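You operate a simulated robot arm through the tools that you are given. There is no shell and no other tool. Be economical: measure what you need, move in short steps, check, and stop when the job is done.

Carry out the task below with a simulated robot arm. There is one attempt and no reset: what you move stays moved.

Task
Press the zero key two times.

Only the result counts: the job must be done as asked and must still hold three seconds after the hand-in. Knocking over, shifting, dropping, spilling or breaking anything else fails it.

Robot
A 6-joint arm with a two-finger parallel gripper on a trunk, on a base that drives. Base frame: it is fixed to the floor where the robot stands at the start and does not move with it; the origin is under the middle of the robot, x ahead of it, y to its left, z up. Lengths are in m, angles in rad, forces in N, time in s.
Its first joint turns from -2.897 to 2.897 rad. Places, roughly: zero key [1.4, 0.2, 0.9]. Payload 3.43 kg.
The tool frame sits at the grasp point between the pads (the TCP): z along the fingers, y along the line on which they close. The tips reach 0.034 m beyond it. Largest opening 0.128 m; finger width 0.024, thickness 0.012; the body of the gripper, 0.048 by 0.13 m, starts 0.096 m behind the TCP.
Orientation is told as [roll, pitch, yaw] about the base's x, y, z axes, in that order, counted from this pose: with the fingers straight down and closing along the base's y, the tool's x points along the base's -x, its y along +y and its z along -z.

Tools
- The arm moves only by the tool step_arm. Its argument "steps" is a list of rows, each a list of 7 numbers: the shift along the tool's x, y, z in m, then the turn, a rotation vector about the tool's x, y, z in rad, then the gripper command, from -1 (fully open) to 1 (shut), values between in proportion. In form: [[tx, ty, tz, rx, ry, rz, jaw], ...]. A call has 1 to 10 rows; each row shifts and turns the commanded pose from where the row before left it, along the tool's axes as they then stand. Rows are played at 5 a second. More than 0.05 m and 0.15 rad between two rows, or a gripper value outside its range, and nothing of the call is played. Where a pose cannot be reached the arm comes as near as it can. A force on the tool above 40 N (or 10 N above the force at the start of the call, whichever is more), or a blocked arm, ends the call early, and 0.2 s more pass. The fingers move at their own pace (about 0.153 m/s each) and stop on an object; they squeeze with about 30 N. The grip force told is the motor's: it shows also when the fingers shut on nothing. Time passes only in rows, and 0.2 s behind the last, so rows that do not move let the fingers close. The reply holds the time, the measured pose of the TCP, the force on the tool along the base axes, the opening and the grip force, in the units named above and with some noise.
- Cameras (640 x 400 px; columns grow to the right, rows downward): "scene" is now at [0.1727, 0.2181, 1.2318]; the picture's right is [-0.02, -1.00, 0.00], its down [-0.25, 0.00, -0.97] and it looks along [0.97, -0.02, -0.25] (base axes); focal length 267 px, centre (320, 200). "wrist" rides on the gripper at [0.076, -0.011, -0.16] in the tool frame; the picture's right is [0.15, 0.99, 0.00], its down [-0.88, 0.13, -0.46] and it looks along [-0.45, 0.07, 0.89] (tool axes); focal length 234 px, centre (320, 200). There is no depth. A picture from a camera that has moved, and an enlarged one, comes with that camera's place and axes in the base frame and with its lens.
- capture(camera): a new picture of that camera. It takes no simulated time.
- drive_base(legs): drives the robot by 1 to 6 legs, each [ahead, left, turn to the left] in m, m and rad, along the robot's own axes; the way and the turn of a leg run together, so that a leg with both is an arc; at most 1.5 m and 3.142 rad a leg. The arm and the cameras ride along, it lands a little off, and it stops where it bumps. It gives what a move gives.
- pan_tilt(pan, tilt): turns the head with the scene camera to pan (to the left, within 2.496 rad either way) and tilt (down, from -0.506 to 1.204), counted from straight ahead of the robot. It gives what a move gives.
- close_up(camera, box): a new picture of the part [left, top, right, bottom] of that camera's present view, enlarged. It takes no simulated time.
- hand_in(): hands the job in; it is judged then, once.

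Work in short steps. Places have to be worked out from the pictures, the camera data and where the tool is seen: move nearer, look again, correct. Check each grasp and each placing, and mend what went wrong. You have 120 turns and 98 pictures in all, those below and enlarged ones among them. Open the gripper and draw the arm clear of the work before you hand the job in, unless the task says otherwise; then end with one line.

The tools are called after "Request:" as a command line: name --pt "numbers of a row" for each row, then --argument value for the rest, lists and objects as JSON in quotes. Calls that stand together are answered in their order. step_arm: Moves the arm, as the interface text tells. Its arguments: {"type":"object","properties":{"steps":{"type":"array"}},"required":["steps"]} The other tools are called the same way: drive_base (legs) drives the base; pan_tilt (pan, tilt) turns the head that bears the scene camera; capture (camera) takes a picture; close_up (camera, box) takes an enlarged picture of a part of a camera's view; hand_in () hands the job in.

At the start:

```text
t: 0.0
eef_pos: [0.7418, 0.2562, 1.0001]
ee_rot: [0.001, -0.001, 0.001]
contact_force: [0.8, -0.4, -0.8]
opening: 0.1279
grasp_force: 0.0
robot x, y, heading: [0.002, 0.0026, -0.002]
head pan, tilt: [-0.016, 0.255]
```

scene: 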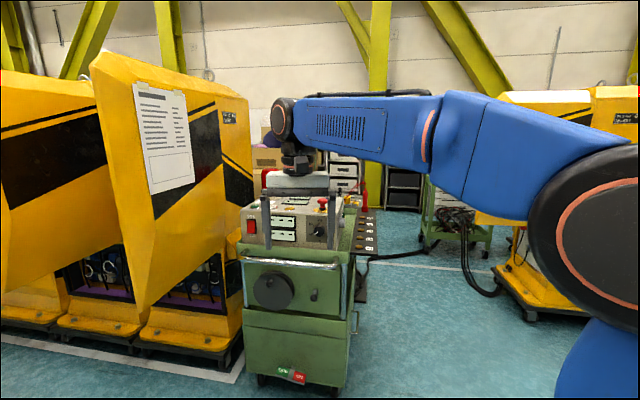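
wrist: 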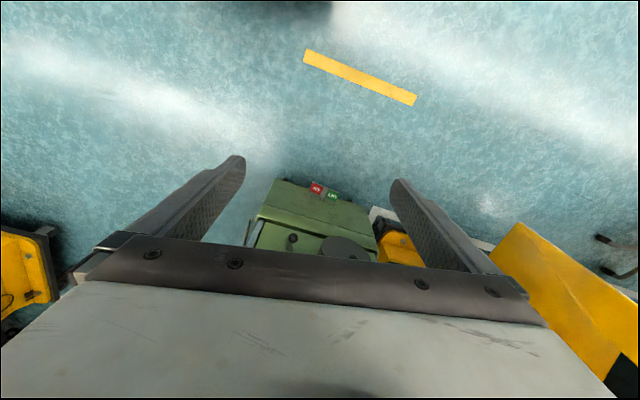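

The machine with the keys seems to be at about x=1.4, behind the gripper; I enlarge the scene view to look for the keypad.

Request:
close_up --camera "scene" --box '[230, 130, 390, 260]'

```text
3.08 times, centred on (310, 195) of scene
camera zoom: at [0.1727, 0.2181, 1.2318], right [-0.02, -1.0, 0.0], down [-0.25, 0.0, -0.97], along [0.97, -0.02, -0.25], focal length 823 px, centre (351, 215)
```

zoom: 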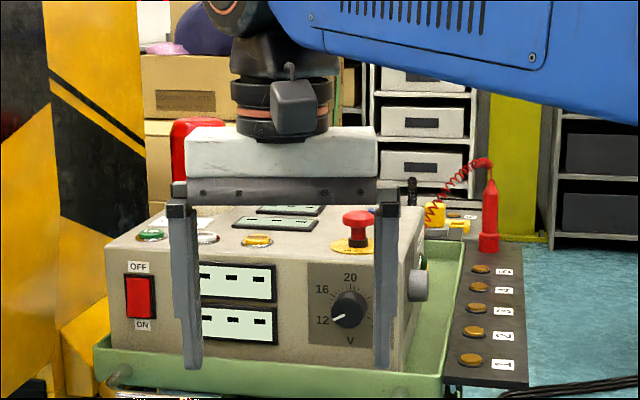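

The gripper hides part of the control box, so I raise the arm to clear the view.

Request:
step_arm --pt "0 0 -0.05 0 0 0 1" --pt "0 0 -0.05 0 0 0 1" --pt "0 0 -0.05 0 0 0 1" --pt "0 0 -0.05 0 0 0 1" --pt "0 0 -0.05 0 0 0 1" --pt "0 0 -0.05 0 0 0 1"

Request:
close_up --camera "scene" --box '[230, 150, 390, 250]'

Request:
capture --camera "wrist"

```text
t: 1.4
eef_pos: [0.7333, 0.2514, 1.1556]
ee_rot: [0.005, -0.007, 0.001]
contact_force: [0.6, -0.4, 0.2]
opening: 0.0002
grasp_force: 29.9
out of reach, approached as far as the arm can: row 4, 5, 6
robot x, y, heading: [-0.001, -0.0002, 0.005]
head pan, tilt: [-0.016, 0.255]
```

```text
4.00 times, centred on (310, 200) of scene
camera zoom: at [0.1727, 0.2181, 1.2318], right [-0.02, -1.0, 0.0], down [-0.25, 0.0, -0.97], along [0.97, -0.01, -0.25], focal length 1070 px, centre (360, 200)
```

zoom: 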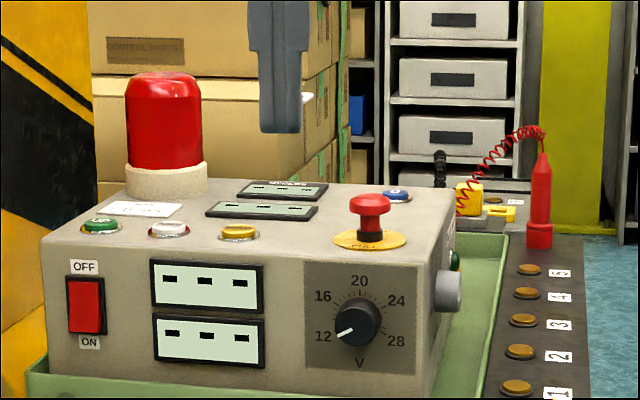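

```text
93 pictures are left
camera wrist: at [0.6562, 0.2392, 1.3161], right [-0.15, 0.99, 0.0], down [0.88, 0.13, 0.46], along [0.46, 0.07, -0.89], focal length 234 px, centre (320, 200)
```

wrist: 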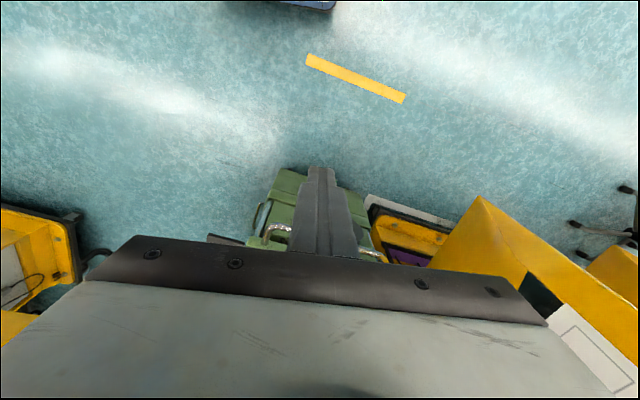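

The box top is near z≈0.93, its front at x≈1.2; candidates are the blue button behind the red stop knob and the strip of brown keys. I drive nearer in part and look again.

Request:
drive_base --legs '[[0.35, 0, 0]]'

Request:
pan_tilt --pan 0 --tilt 0.45

Request:
capture --camera "scene"

Request:
capture --camera "wrist"

```text
t: 3.7
eef_pos: [1.0821, 0.2545, 1.1556]
ee_rot: [0.003, -0.006, 0.001]
contact_force: [-0.1, 0.3, 0.4]
opening: 0.0
grasp_force: 29.3
robot x, y, heading: [0.3481, 0.0024, 0.005]
head pan, tilt: [-0.016, 0.255]
```

```text
t: 4.4
eef_pos: [1.0816, 0.2537, 1.1566]
ee_rot: [0.003, -0.006, 0.001]
contact_force: [0.1, 0.3, -0.1]
opening: 0.0
grasp_force: 30.6
robot x, y, heading: [0.3507, 0.0022, -0.001]
head pan, tilt: [0.0, 0.45]
```

```text
92 pictures are left
camera scene: at [0.5192, 0.2204, 1.2137], right [0.0, -1.0, 0.0], down [-0.43, 0.0, -0.9], along [0.9, 0.0, -0.43], focal length 267 px, centre (320, 200)
```

scene: 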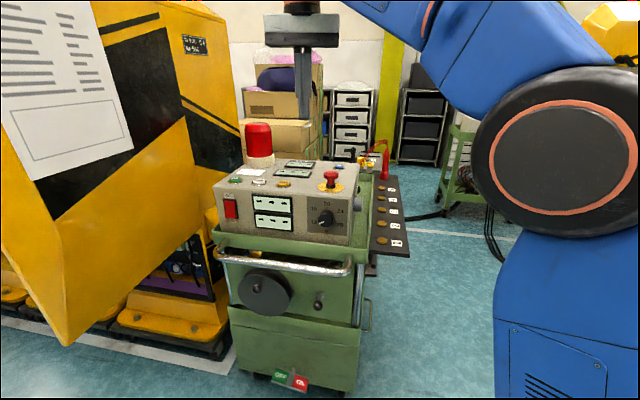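

```text
91 pictures are left
camera wrist: at [1.0042, 0.2413, 1.316], right [-0.15, 0.99, 0.0], down [0.88, 0.13, 0.46], along [0.46, 0.07, -0.89], focal length 234 px, centre (320, 200)
```

wrist: 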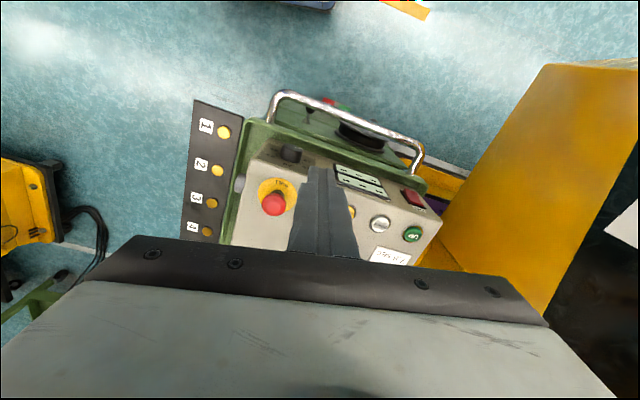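

I enlarge both views to read the labels.

Request:
close_up --camera "scene" --box '[210, 130, 370, 230]'

Request:
close_up --camera "scene" --box '[320, 135, 420, 198]'

Request:
close_up --camera "wrist" --box '[180, 90, 440, 270]'

```text
4.00 times, centred on (290, 180) of scene
camera zoom: at [0.5192, 0.2204, 1.2137], right [0.0, -1.0, 0.0], down [-0.43, 0.0, -0.9], along [0.9, 0.0, -0.43], focal length 1070 px, centre (440, 280)
```

zoom: 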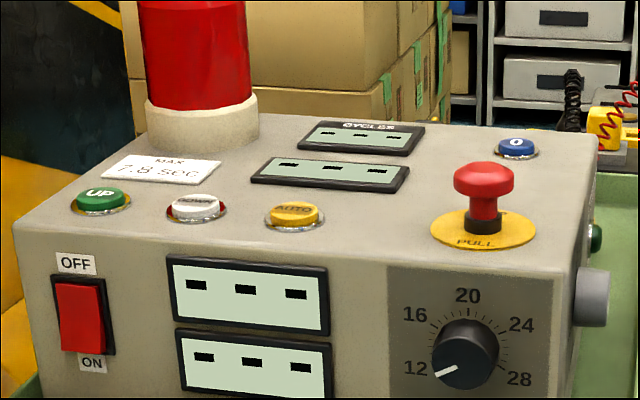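

```text
6.35 times, centred on (370, 166) of scene
camera zoom: at [0.5192, 0.2204, 1.2137], right [0.0, -1.0, 0.0], down [-0.43, 0.0, -0.9], along [0.9, 0.0, -0.43], focal length 1698 px, centre (2, 413)
```

zoom: 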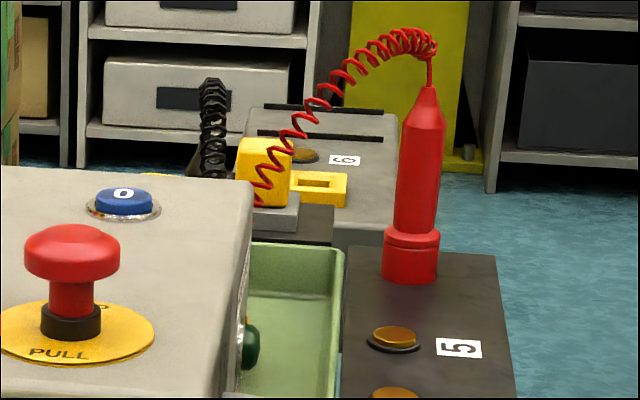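

```text
2.22 times, centred on (310, 180) of wrist
camera zoom: at [1.0042, 0.2413, 1.316], right [-0.15, 0.99, 0.0], down [0.88, 0.13, 0.46], along [0.46, 0.07, -0.89], focal length 520 px, centre (342, 244)
```

zoom: 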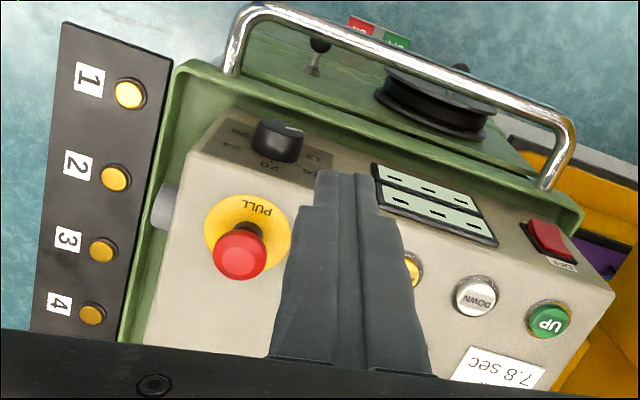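

The blue button marked "0", at roughly (1.385, 0.155, 0.927), is the zero key. I drive 0.25 m nearer with the tool still high above the box, then look again.

Request:
drive_base --legs '[[0.22, 0, 0]]'

Request:
pan_tilt --pan 0 --tilt 0.5

Request:
capture --camera "scene"

Request:
capture --camera "wrist"

```text
t: 6.1
eef_pos: [1.3043, 0.255, 1.1562]
ee_rot: [0.003, -0.008, 0.003]
contact_force: [0.6, 0.8, -0.6]
opening: 0.0
grasp_force: 30.2
robot x, y, heading: [0.5711, 0.0037, 0.005]
head pan, tilt: [0.0, 0.45]
```

```text
t: 6.7
eef_pos: [1.3036, 0.2563, 1.1558]
ee_rot: [0.005, -0.006, 0.003]
contact_force: [-0.1, 0.0, 0.2]
opening: 0.0001
grasp_force: 29.4
robot x, y, heading: [0.5705, 0.0034, 0.008]
head pan, tilt: [0.0, 0.499]
```

```text
87 pictures are left
camera scene: at [0.7405, 0.2215, 1.2091], right [0.0, -1.0, 0.0], down [-0.48, 0.0, -0.88], along [0.88, 0.0, -0.48], focal length 267 px, centre (320, 200)
```

scene: 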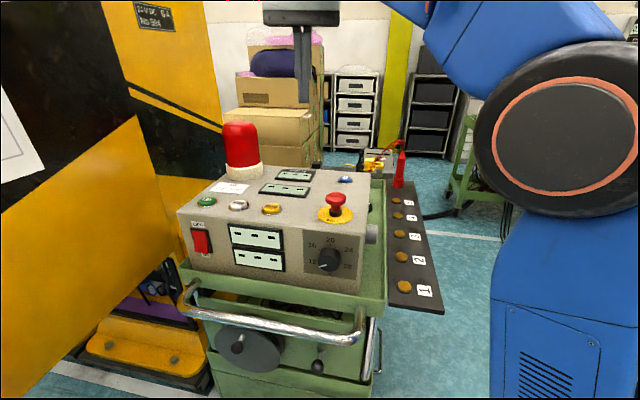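

```text
86 pictures are left
camera wrist: at [1.2264, 0.2433, 1.316], right [-0.15, 0.99, 0.0], down [0.88, 0.13, 0.46], along [0.46, 0.07, -0.89], focal length 234 px, centre (320, 200)
```

wrist: 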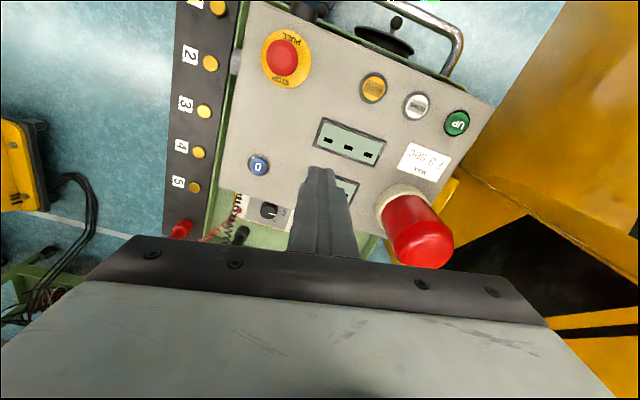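

Both views agree on the key at about (1.377, 0.156, 0.927). I move above it at height, then descend part way.

Request:
step_arm --pt "-0.025 -0.034 0 0 0 0 1" --pt "-0.025 -0.033 0 0 0 0 1" --pt "-0.023 -0.033 0 0 0 0 1" --pt "0 0 0.03 0 0 0 1" --pt "0 0 0.03 0 0 0 1" --pt "0 0 0 0 0 0 1"

Request:
capture --camera "scene"

Request:
capture --camera "wrist"

```text
t: 8.1
eef_pos: [1.3779, 0.1558, 1.095]
ee_rot: [0.004, -0.005, 0.004]
contact_force: [-1.0, 0.4, 0.1]
opening: 0.0001
grasp_force: 30.0
robot x, y, heading: [0.5699, -0.0009, 0.006]
head pan, tilt: [0.0, 0.499]
```

```text
85 pictures are left
camera scene: at [0.7406, 0.2215, 1.2091], right [0.0, -1.0, 0.0], down [-0.48, 0.0, -0.88], along [0.88, 0.0, -0.48], focal length 267 px, centre (320, 200)
```

scene: 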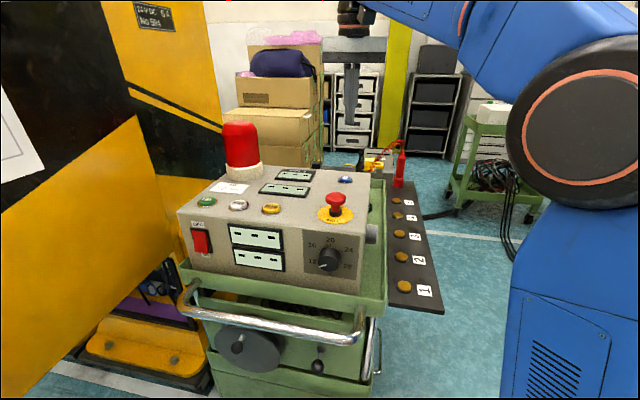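

```text
84 pictures are left
camera wrist: at [1.3007, 0.144, 1.256], right [-0.15, 0.99, 0.0], down [0.88, 0.13, 0.46], along [0.46, 0.07, -0.89], focal length 234 px, centre (320, 200)
```

wrist: 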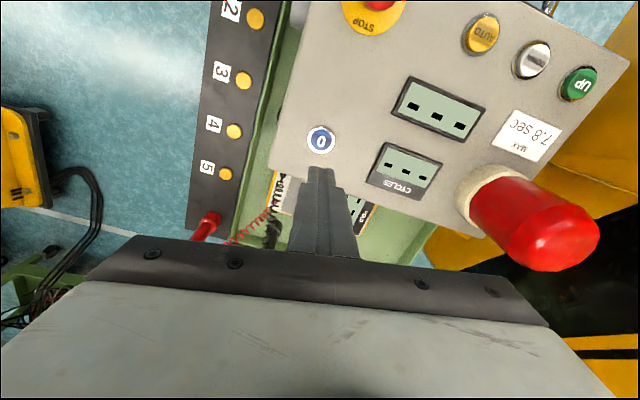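

The key recomputes to (1.377, 0.156), straight below the tips (now z≈1.06). I descend to about 3.5 cm above it and check.

Request:
step_arm --pt "0 0 0.03 0 0 0 1" --pt "0 0 0.03 0 0 0 1" --pt "0 0 0.03 0 0 0 1" --pt "0 0 0.01 0 0 0 1" --pt "0 0 0 0 0 0 1"

Request:
close_up --camera "scene" --box '[290, 140, 402, 210]'

Request:
capture --camera "wrist"

```text
t: 9.3
eef_pos: [1.3794, 0.1577, 0.9977]
ee_rot: [0.004, -0.006, 0.004]
contact_force: [1.3, 0.1, -0.9]
opening: 0.0001
grasp_force: 29.3
robot x, y, heading: [0.5705, 0.0007, 0.008]
head pan, tilt: [0.0, 0.499]
```

```text
5.71 times, centred on (346, 175) of scene
camera zoom: at [0.7405, 0.2215, 1.2091], right [0.0, -1.0, 0.0], down [-0.48, 0.0, -0.88], along [0.88, 0.0, -0.48], focal length 1528 px, centre (171, 343)
```

zoom: 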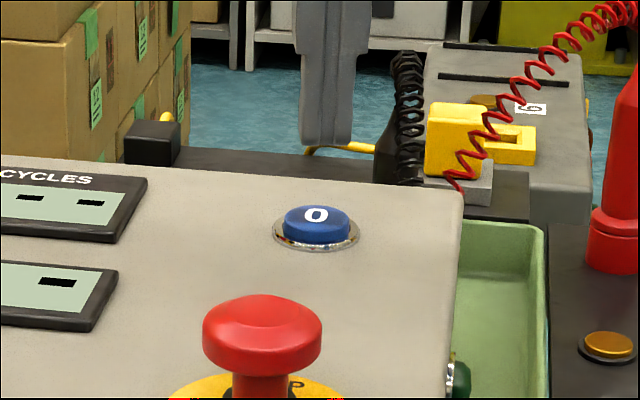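

```text
82 pictures are left
camera wrist: at [1.3013, 0.1445, 1.1558], right [-0.15, 0.99, 0.0], down [0.88, 0.13, 0.46], along [0.46, 0.07, -0.89], focal length 234 px, centre (320, 200)
```

wrist: 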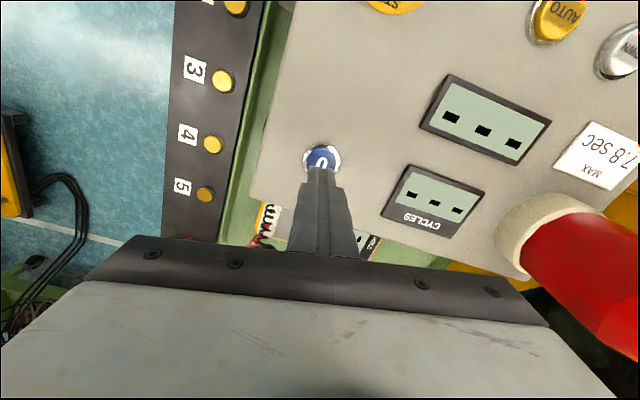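

Small correction: shift about 4 mm back in x and 2 mm left. Then I descend to just above the key top (z≈0.93).

Request:
step_arm --pt "0.004 0.002 0 0 0 0 1" --pt "0 0 0.012 0 0 0 1" --pt "0 0 0.012 0 0 0 1" --pt "0 0 0 0 0 0 1"

Request:
close_up --camera "scene" --box '[290, 140, 402, 210]'

Request:
close_up --camera "wrist" --box '[260, 110, 388, 190]'

```text
t: 10.3
eef_pos: [1.3741, 0.1581, 0.9717]
ee_rot: [0.004, -0.006, 0.003]
contact_force: [-0.6, 0.2, -1.0]
opening: 0.0
grasp_force: 30.2
robot x, y, heading: [0.5702, 0.001, 0.005]
head pan, tilt: [0.0, 0.499]
```

```text
5.71 times, centred on (346, 175) of scene
camera zoom: at [0.7405, 0.2215, 1.2091], right [0.0, -1.0, 0.0], down [-0.48, 0.0, -0.88], along [0.88, 0.0, -0.48], focal length 1528 px, centre (171, 343)
```

zoom: 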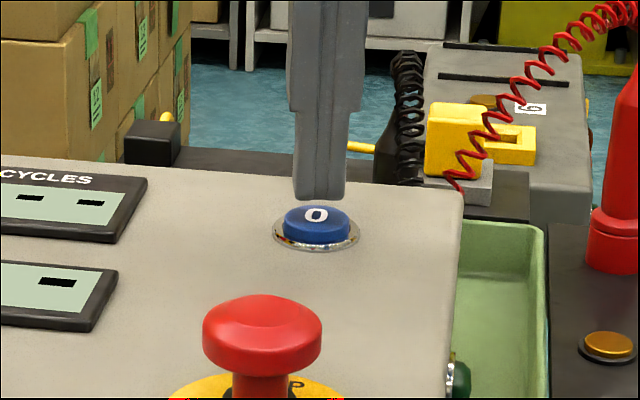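

```text
5.00 times, centred on (324, 150) of wrist
camera zoom: at [1.297, 0.1464, 1.1317], right [-0.15, 0.99, 0.0], down [0.88, 0.13, 0.46], along [0.46, 0.07, -0.89], focal length 1171 px, centre (300, 450)
```

zoom: 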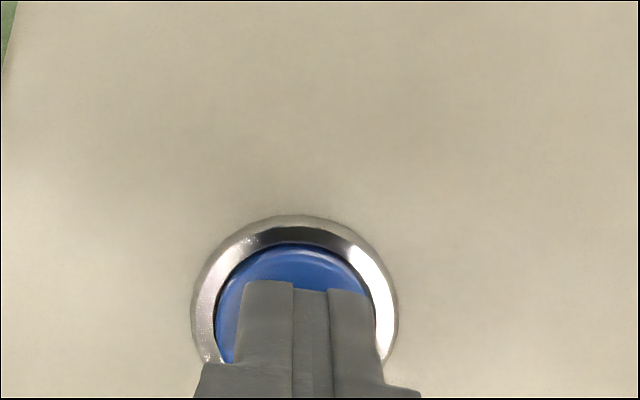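

The tip is centred over the cap, about 8–9 mm above it. I press down in small steps and read the force.

Request:
step_arm --pt "0 0 0.004 0 0 0 1" --pt "0 0 0.003 0 0 0 1" --pt "0 0 0.002 0 0 0 1" --pt "0 0 0 0 0 0 1"

Request:
close_up --camera "scene" --box '[290, 140, 402, 210]'

```text
t: 11.3
eef_pos: [1.3745, 0.1589, 0.9625]
ee_rot: [0.004, -0.007, 0.004]
contact_force: [-0.2, 0.9, 0.0]
opening: 0.0
grasp_force: 30.6
robot x, y, heading: [0.572, -0.0002, 0.005]
head pan, tilt: [0.0, 0.499]
```

```text
5.71 times, centred on (346, 175) of scene
camera zoom: at [0.7405, 0.2215, 1.2091], right [0.0, -1.0, 0.0], down [-0.48, 0.0, -0.88], along [0.88, 0.0, -0.48], focal length 1528 px, centre (171, 343)
```

zoom: 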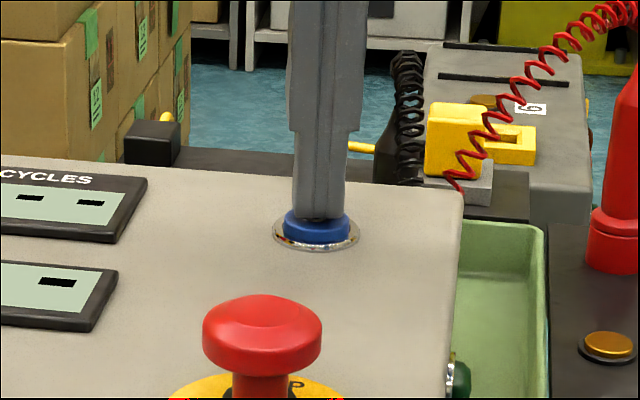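

No force yet, tip about at the cap surface. I go down 1 mm per row, a few rows.

Request:
step_arm --pt "0 0 0.001 0 0 0 1" --pt "0 0 0.001 0 0 0 1" --pt "0 0 0 0 0 0 1"

Request:
close_up --camera "scene" --box '[290, 140, 402, 210]'

```text
t: 12.1
eef_pos: [1.3755, 0.158, 0.9609]
ee_rot: [0.004, -0.006, 0.005]
contact_force: [0.6, -0.1, -0.1]
opening: 0.0
grasp_force: 29.8
robot x, y, heading: [0.5689, 0.0002, 0.005]
head pan, tilt: [0.0, 0.499]
```

```text
5.71 times, centred on (346, 175) of scene
camera zoom: at [0.7405, 0.2215, 1.2091], right [0.0, -1.0, 0.0], down [-0.48, 0.0, -0.88], along [0.88, 0.0, -0.48], focal length 1528 px, centre (171, 343)
```

zoom: 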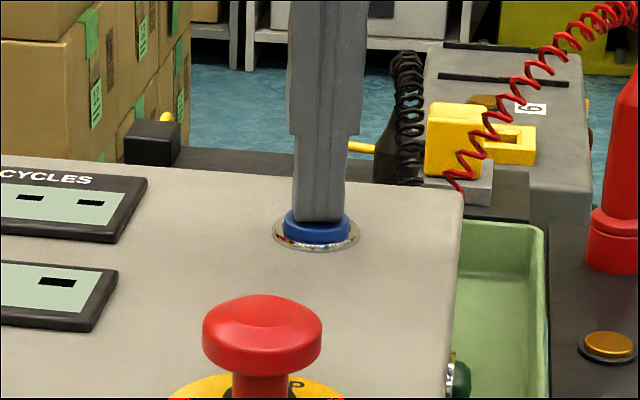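

Still nothing measurable. I continue 2 mm more.

Request:
step_arm --pt "0 0 0.001 0 0 0 1" --pt "0 0 0.001 0 0 0 1" --pt "0 0 0 0 0 0 1"

Request:
close_up --camera "scene" --box '[290, 140, 402, 210]'

```text
t: 12.9
eef_pos: [1.375, 0.1597, 0.96]
ee_rot: [0.002, -0.007, 0.005]
contact_force: [-0.5, 0.1, 2.1]
opening: 0.0
grasp_force: 29.9
robot x, y, heading: [0.5786, -0.0, 0.001]
head pan, tilt: [0.0, 0.499]
```

```text
5.71 times, centred on (346, 175) of scene
camera zoom: at [0.7404, 0.2215, 1.2091], right [0.0, -1.0, 0.0], down [-0.48, 0.0, -0.88], along [0.88, 0.0, -0.48], focal length 1528 px, centre (171, 343)
```

zoom: 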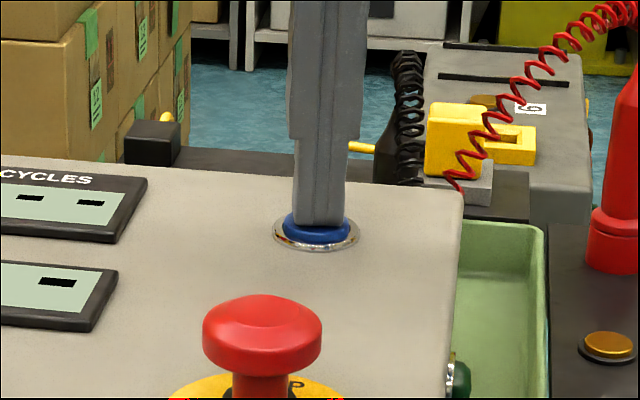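

The key is moving down with about 2 N. I keep pressing until it bottoms out (force rises).

Request:
step_arm --pt "0 0 0.001 0 0 0 1" --pt "0 0 0.001 0 0 0 1" --pt "0 0 0 0 0 0 1"

Request:
close_up --camera "scene" --box '[290, 140, 402, 210]'

```text
t: 13.7
eef_pos: [1.3747, 0.1597, 0.9582]
ee_rot: [0.004, -0.006, 0.004]
contact_force: [-1.1, -0.2, 2.9]
opening: 0.0002
grasp_force: 30.3
robot x, y, heading: [0.5688, -0.002, 0.004]
head pan, tilt: [0.0, 0.499]
```

```text
5.71 times, centred on (346, 175) of scene
camera zoom: at [0.7404, 0.2215, 1.2091], right [0.0, -1.0, 0.0], down [-0.48, 0.0, -0.88], along [0.88, 0.0, -0.48], focal length 1528 px, centre (171, 343)
```

zoom: 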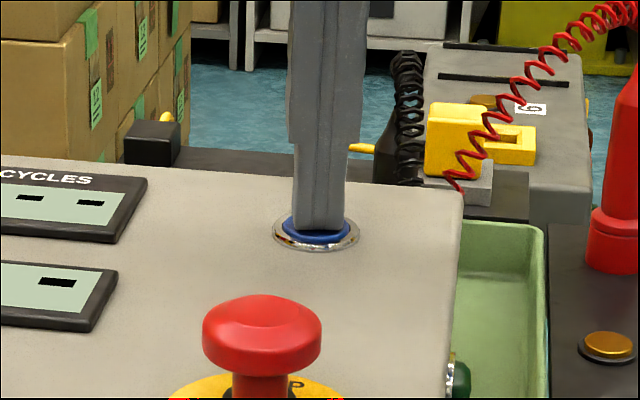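

The force grows slowly (2.9 N) as the cap sinks. I press 2 mm more.

Request:
step_arm --pt "0 0 0.001 0 0 0 1" --pt "0 0 0.001 0 0 0 1" --pt "0 0 0 0 0 0 1"

Request:
close_up --camera "scene" --box '[230, 140, 402, 248]'

```text
t: 14.5
eef_pos: [1.373, 0.1585, 0.9554]
ee_rot: [0.003, -0.007, 0.002]
contact_force: [2.3, -0.4, 7.6]
opening: 0.0
grasp_force: 30.3
robot x, y, heading: [0.5698, 0.0019, 0.009]
head pan, tilt: [0.0, 0.499]
```

```text
3.70 times, centred on (316, 194) of scene
camera zoom: at [0.7404, 0.2214, 1.2092], right [0.0, -1.0, 0.0], down [-0.48, 0.0, -0.88], along [0.88, 0.0, -0.48], focal length 990 px, centre (335, 222)
```

zoom: 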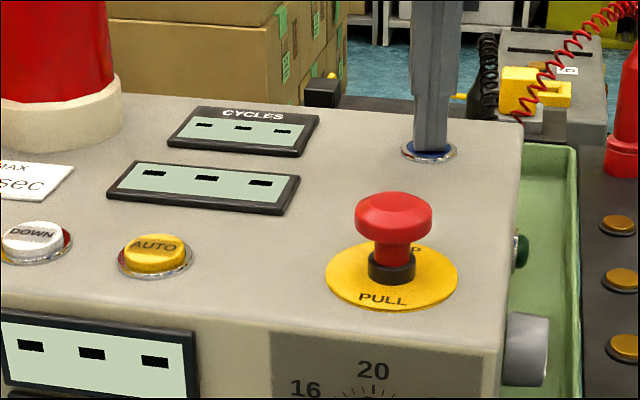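

The force jumped to 7.6 N, so the key seems near its stop. One more 1 mm confirms it.

Request:
step_arm --pt "0 0 0.001 0 0 0 1" --pt "0 0 0 0 0 0 1"

Request:
close_up --camera "scene" --box '[290, 140, 402, 210]'

```text
t: 15.1
eef_pos: [1.3741, 0.1585, 0.9551]
ee_rot: [0.005, -0.01, 0.003]
contact_force: [4.4, 0.0, 11.6]
opening: 0.0003
grasp_force: 29.9
robot x, y, heading: [0.5713, 0.002, 0.006]
head pan, tilt: [0.0, 0.499]
```

```text
5.71 times, centred on (346, 175) of scene
camera zoom: at [0.7403, 0.2214, 1.2092], right [0.0, -1.0, 0.0], down [-0.48, 0.0, -0.88], along [0.88, 0.0, -0.48], focal length 1528 px, centre (171, 343)
```

zoom: 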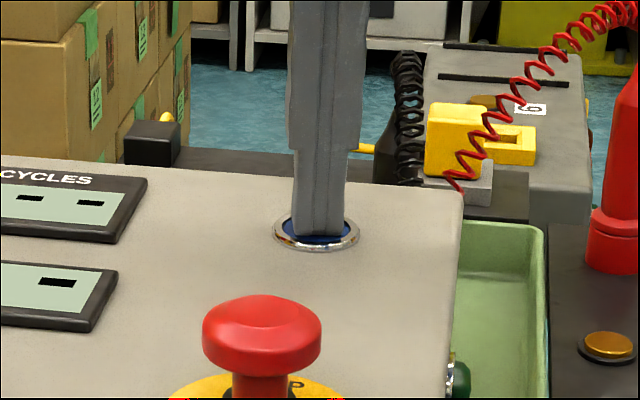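

The key has hit its stop (11.6 N). I lift 15 mm to release it fully and check it springs back.

Request:
step_arm --pt "0 0 -0.005 0 0 0 1" --pt "0 0 -0.005 0 0 0 1" --pt "0 0 -0.009 0 0 0 1" --pt "0 0 0 0 0 0 1" --pt "0 0 0 0 0 0 1"

Request:
close_up --camera "scene" --box '[230, 140, 402, 248]'

Request:
close_up --camera "wrist" --box '[260, 110, 388, 190]'

```text
t: 16.3
eef_pos: [1.375, 0.1601, 0.9736]
ee_rot: [0.004, -0.006, 0.002]
contact_force: [-0.4, 0.3, -0.9]
opening: 0.0
grasp_force: 29.5
robot x, y, heading: [0.5711, 0.0003, 0.005]
head pan, tilt: [0.0, 0.499]
```

```text
3.70 times, centred on (316, 194) of scene
camera zoom: at [0.7405, 0.2215, 1.2091], right [0.0, -1.0, 0.0], down [-0.48, 0.0, -0.88], along [0.88, 0.0, -0.48], focal length 990 px, centre (335, 222)
```

zoom: 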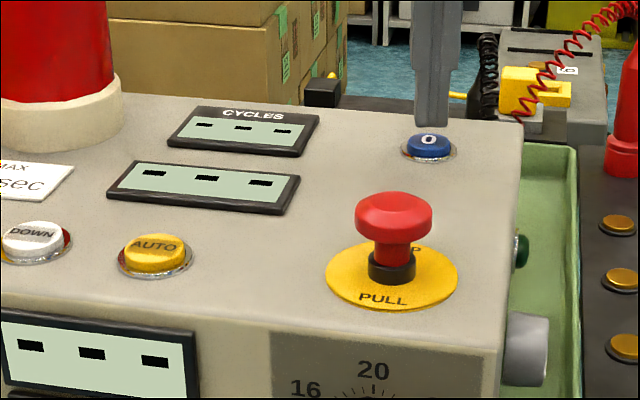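

```text
5.00 times, centred on (324, 150) of wrist
camera zoom: at [1.2973, 0.1461, 1.1334], right [-0.15, 0.99, 0.0], down [0.88, 0.13, 0.46], along [0.46, 0.07, -0.89], focal length 1171 px, centre (300, 450)
```

zoom: 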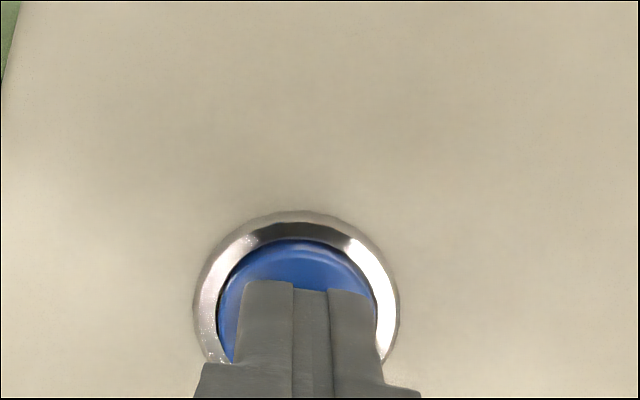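

The key sprang back fully. I repeat the same press down to the same stop.

Request:
step_arm --pt "0 0 0.006 0 0 0 1" --pt "0 0 0.005 0 0 0 1" --pt "0 0 0.003 0 0 0 1" --pt "0 0 0.003 0 0 0 1" --pt "0 0 0.002 0 0 0 1" --pt "0 0 0 0 0 0 1"

Request:
close_up --camera "scene" --box '[290, 140, 402, 210]'

```text
t: 17.7
eef_pos: [1.3736, 0.159, 0.9545]
ee_rot: [0.004, -0.007, 0.003]
contact_force: [1.6, 0.8, 11.6]
opening: 0.0001
grasp_force: 29.7
robot x, y, heading: [0.5696, 0.0008, 0.006]
head pan, tilt: [0.0, 0.499]
```

```text
5.71 times, centred on (346, 175) of scene
camera zoom: at [0.7403, 0.2214, 1.2092], right [0.0, -1.0, 0.0], down [-0.48, 0.0, -0.88], along [0.88, 0.0, -0.48], focal length 1528 px, centre (171, 343)
```

zoom: 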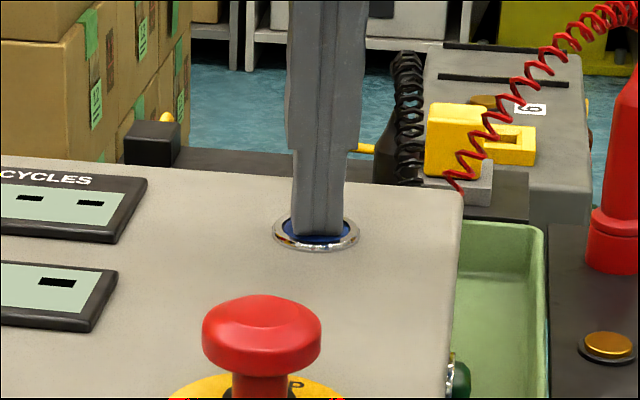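

The second press reached the same stop (11.6 N). I lift the tool straight up, well clear, and only then open the gripper.

Request:
step_arm --pt "0 0 -0.01 0 0 0 1" --pt "0 0 -0.02 0 0 0 1" --pt "0 0 -0.04 0 0 0 1" --pt "0 0 -0.04 0 0 0 1" --pt "0 0 -0.04 0 0 0 1" --pt "0 0 -0.04 0 0 0 1" --pt "0 0 0 0 0 0 -1" --pt "0 0 0 0 0 0 -1" --pt "0 0 0 0 0 0 -1"

Request:
capture --camera "scene"

```text
t: 19.7
eef_pos: [1.3736, 0.1571, 1.1447]
ee_rot: [0.003, -0.006, 0.005]
contact_force: [-1.1, 0.6, 0.0]
opening: 0.128
grasp_force: 0.0
robot x, y, heading: [0.5685, -0.0002, 0.001]
head pan, tilt: [0.0, 0.499]
```

```text
70 pictures are left
camera scene: at [0.7405, 0.2215, 1.2091], right [0.0, -1.0, 0.0], down [-0.48, 0.0, -0.88], along [0.88, 0.0, -0.48], focal length 267 px, centre (320, 200)
```

scene: 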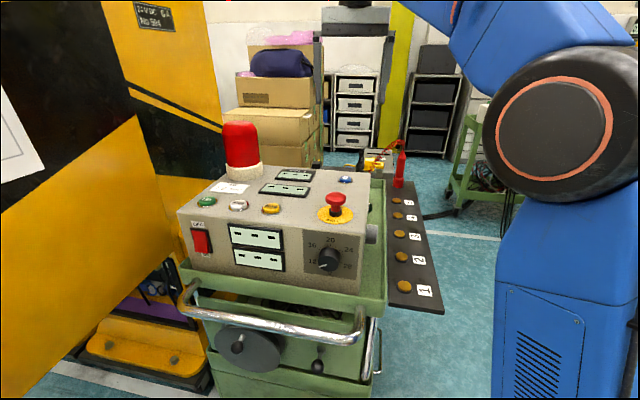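

The key is up, nothing else has moved, and the tool is clear with the gripper open, so I hand in.

Request:
hand_in

```text
The job is handed in.
```

I pressed the zero key (the blue "0" button) twice. Each press reached the key's stop at about 11.6 N. I saw the key spring back up between the presses and again after the second, and nothing else appeared to move.
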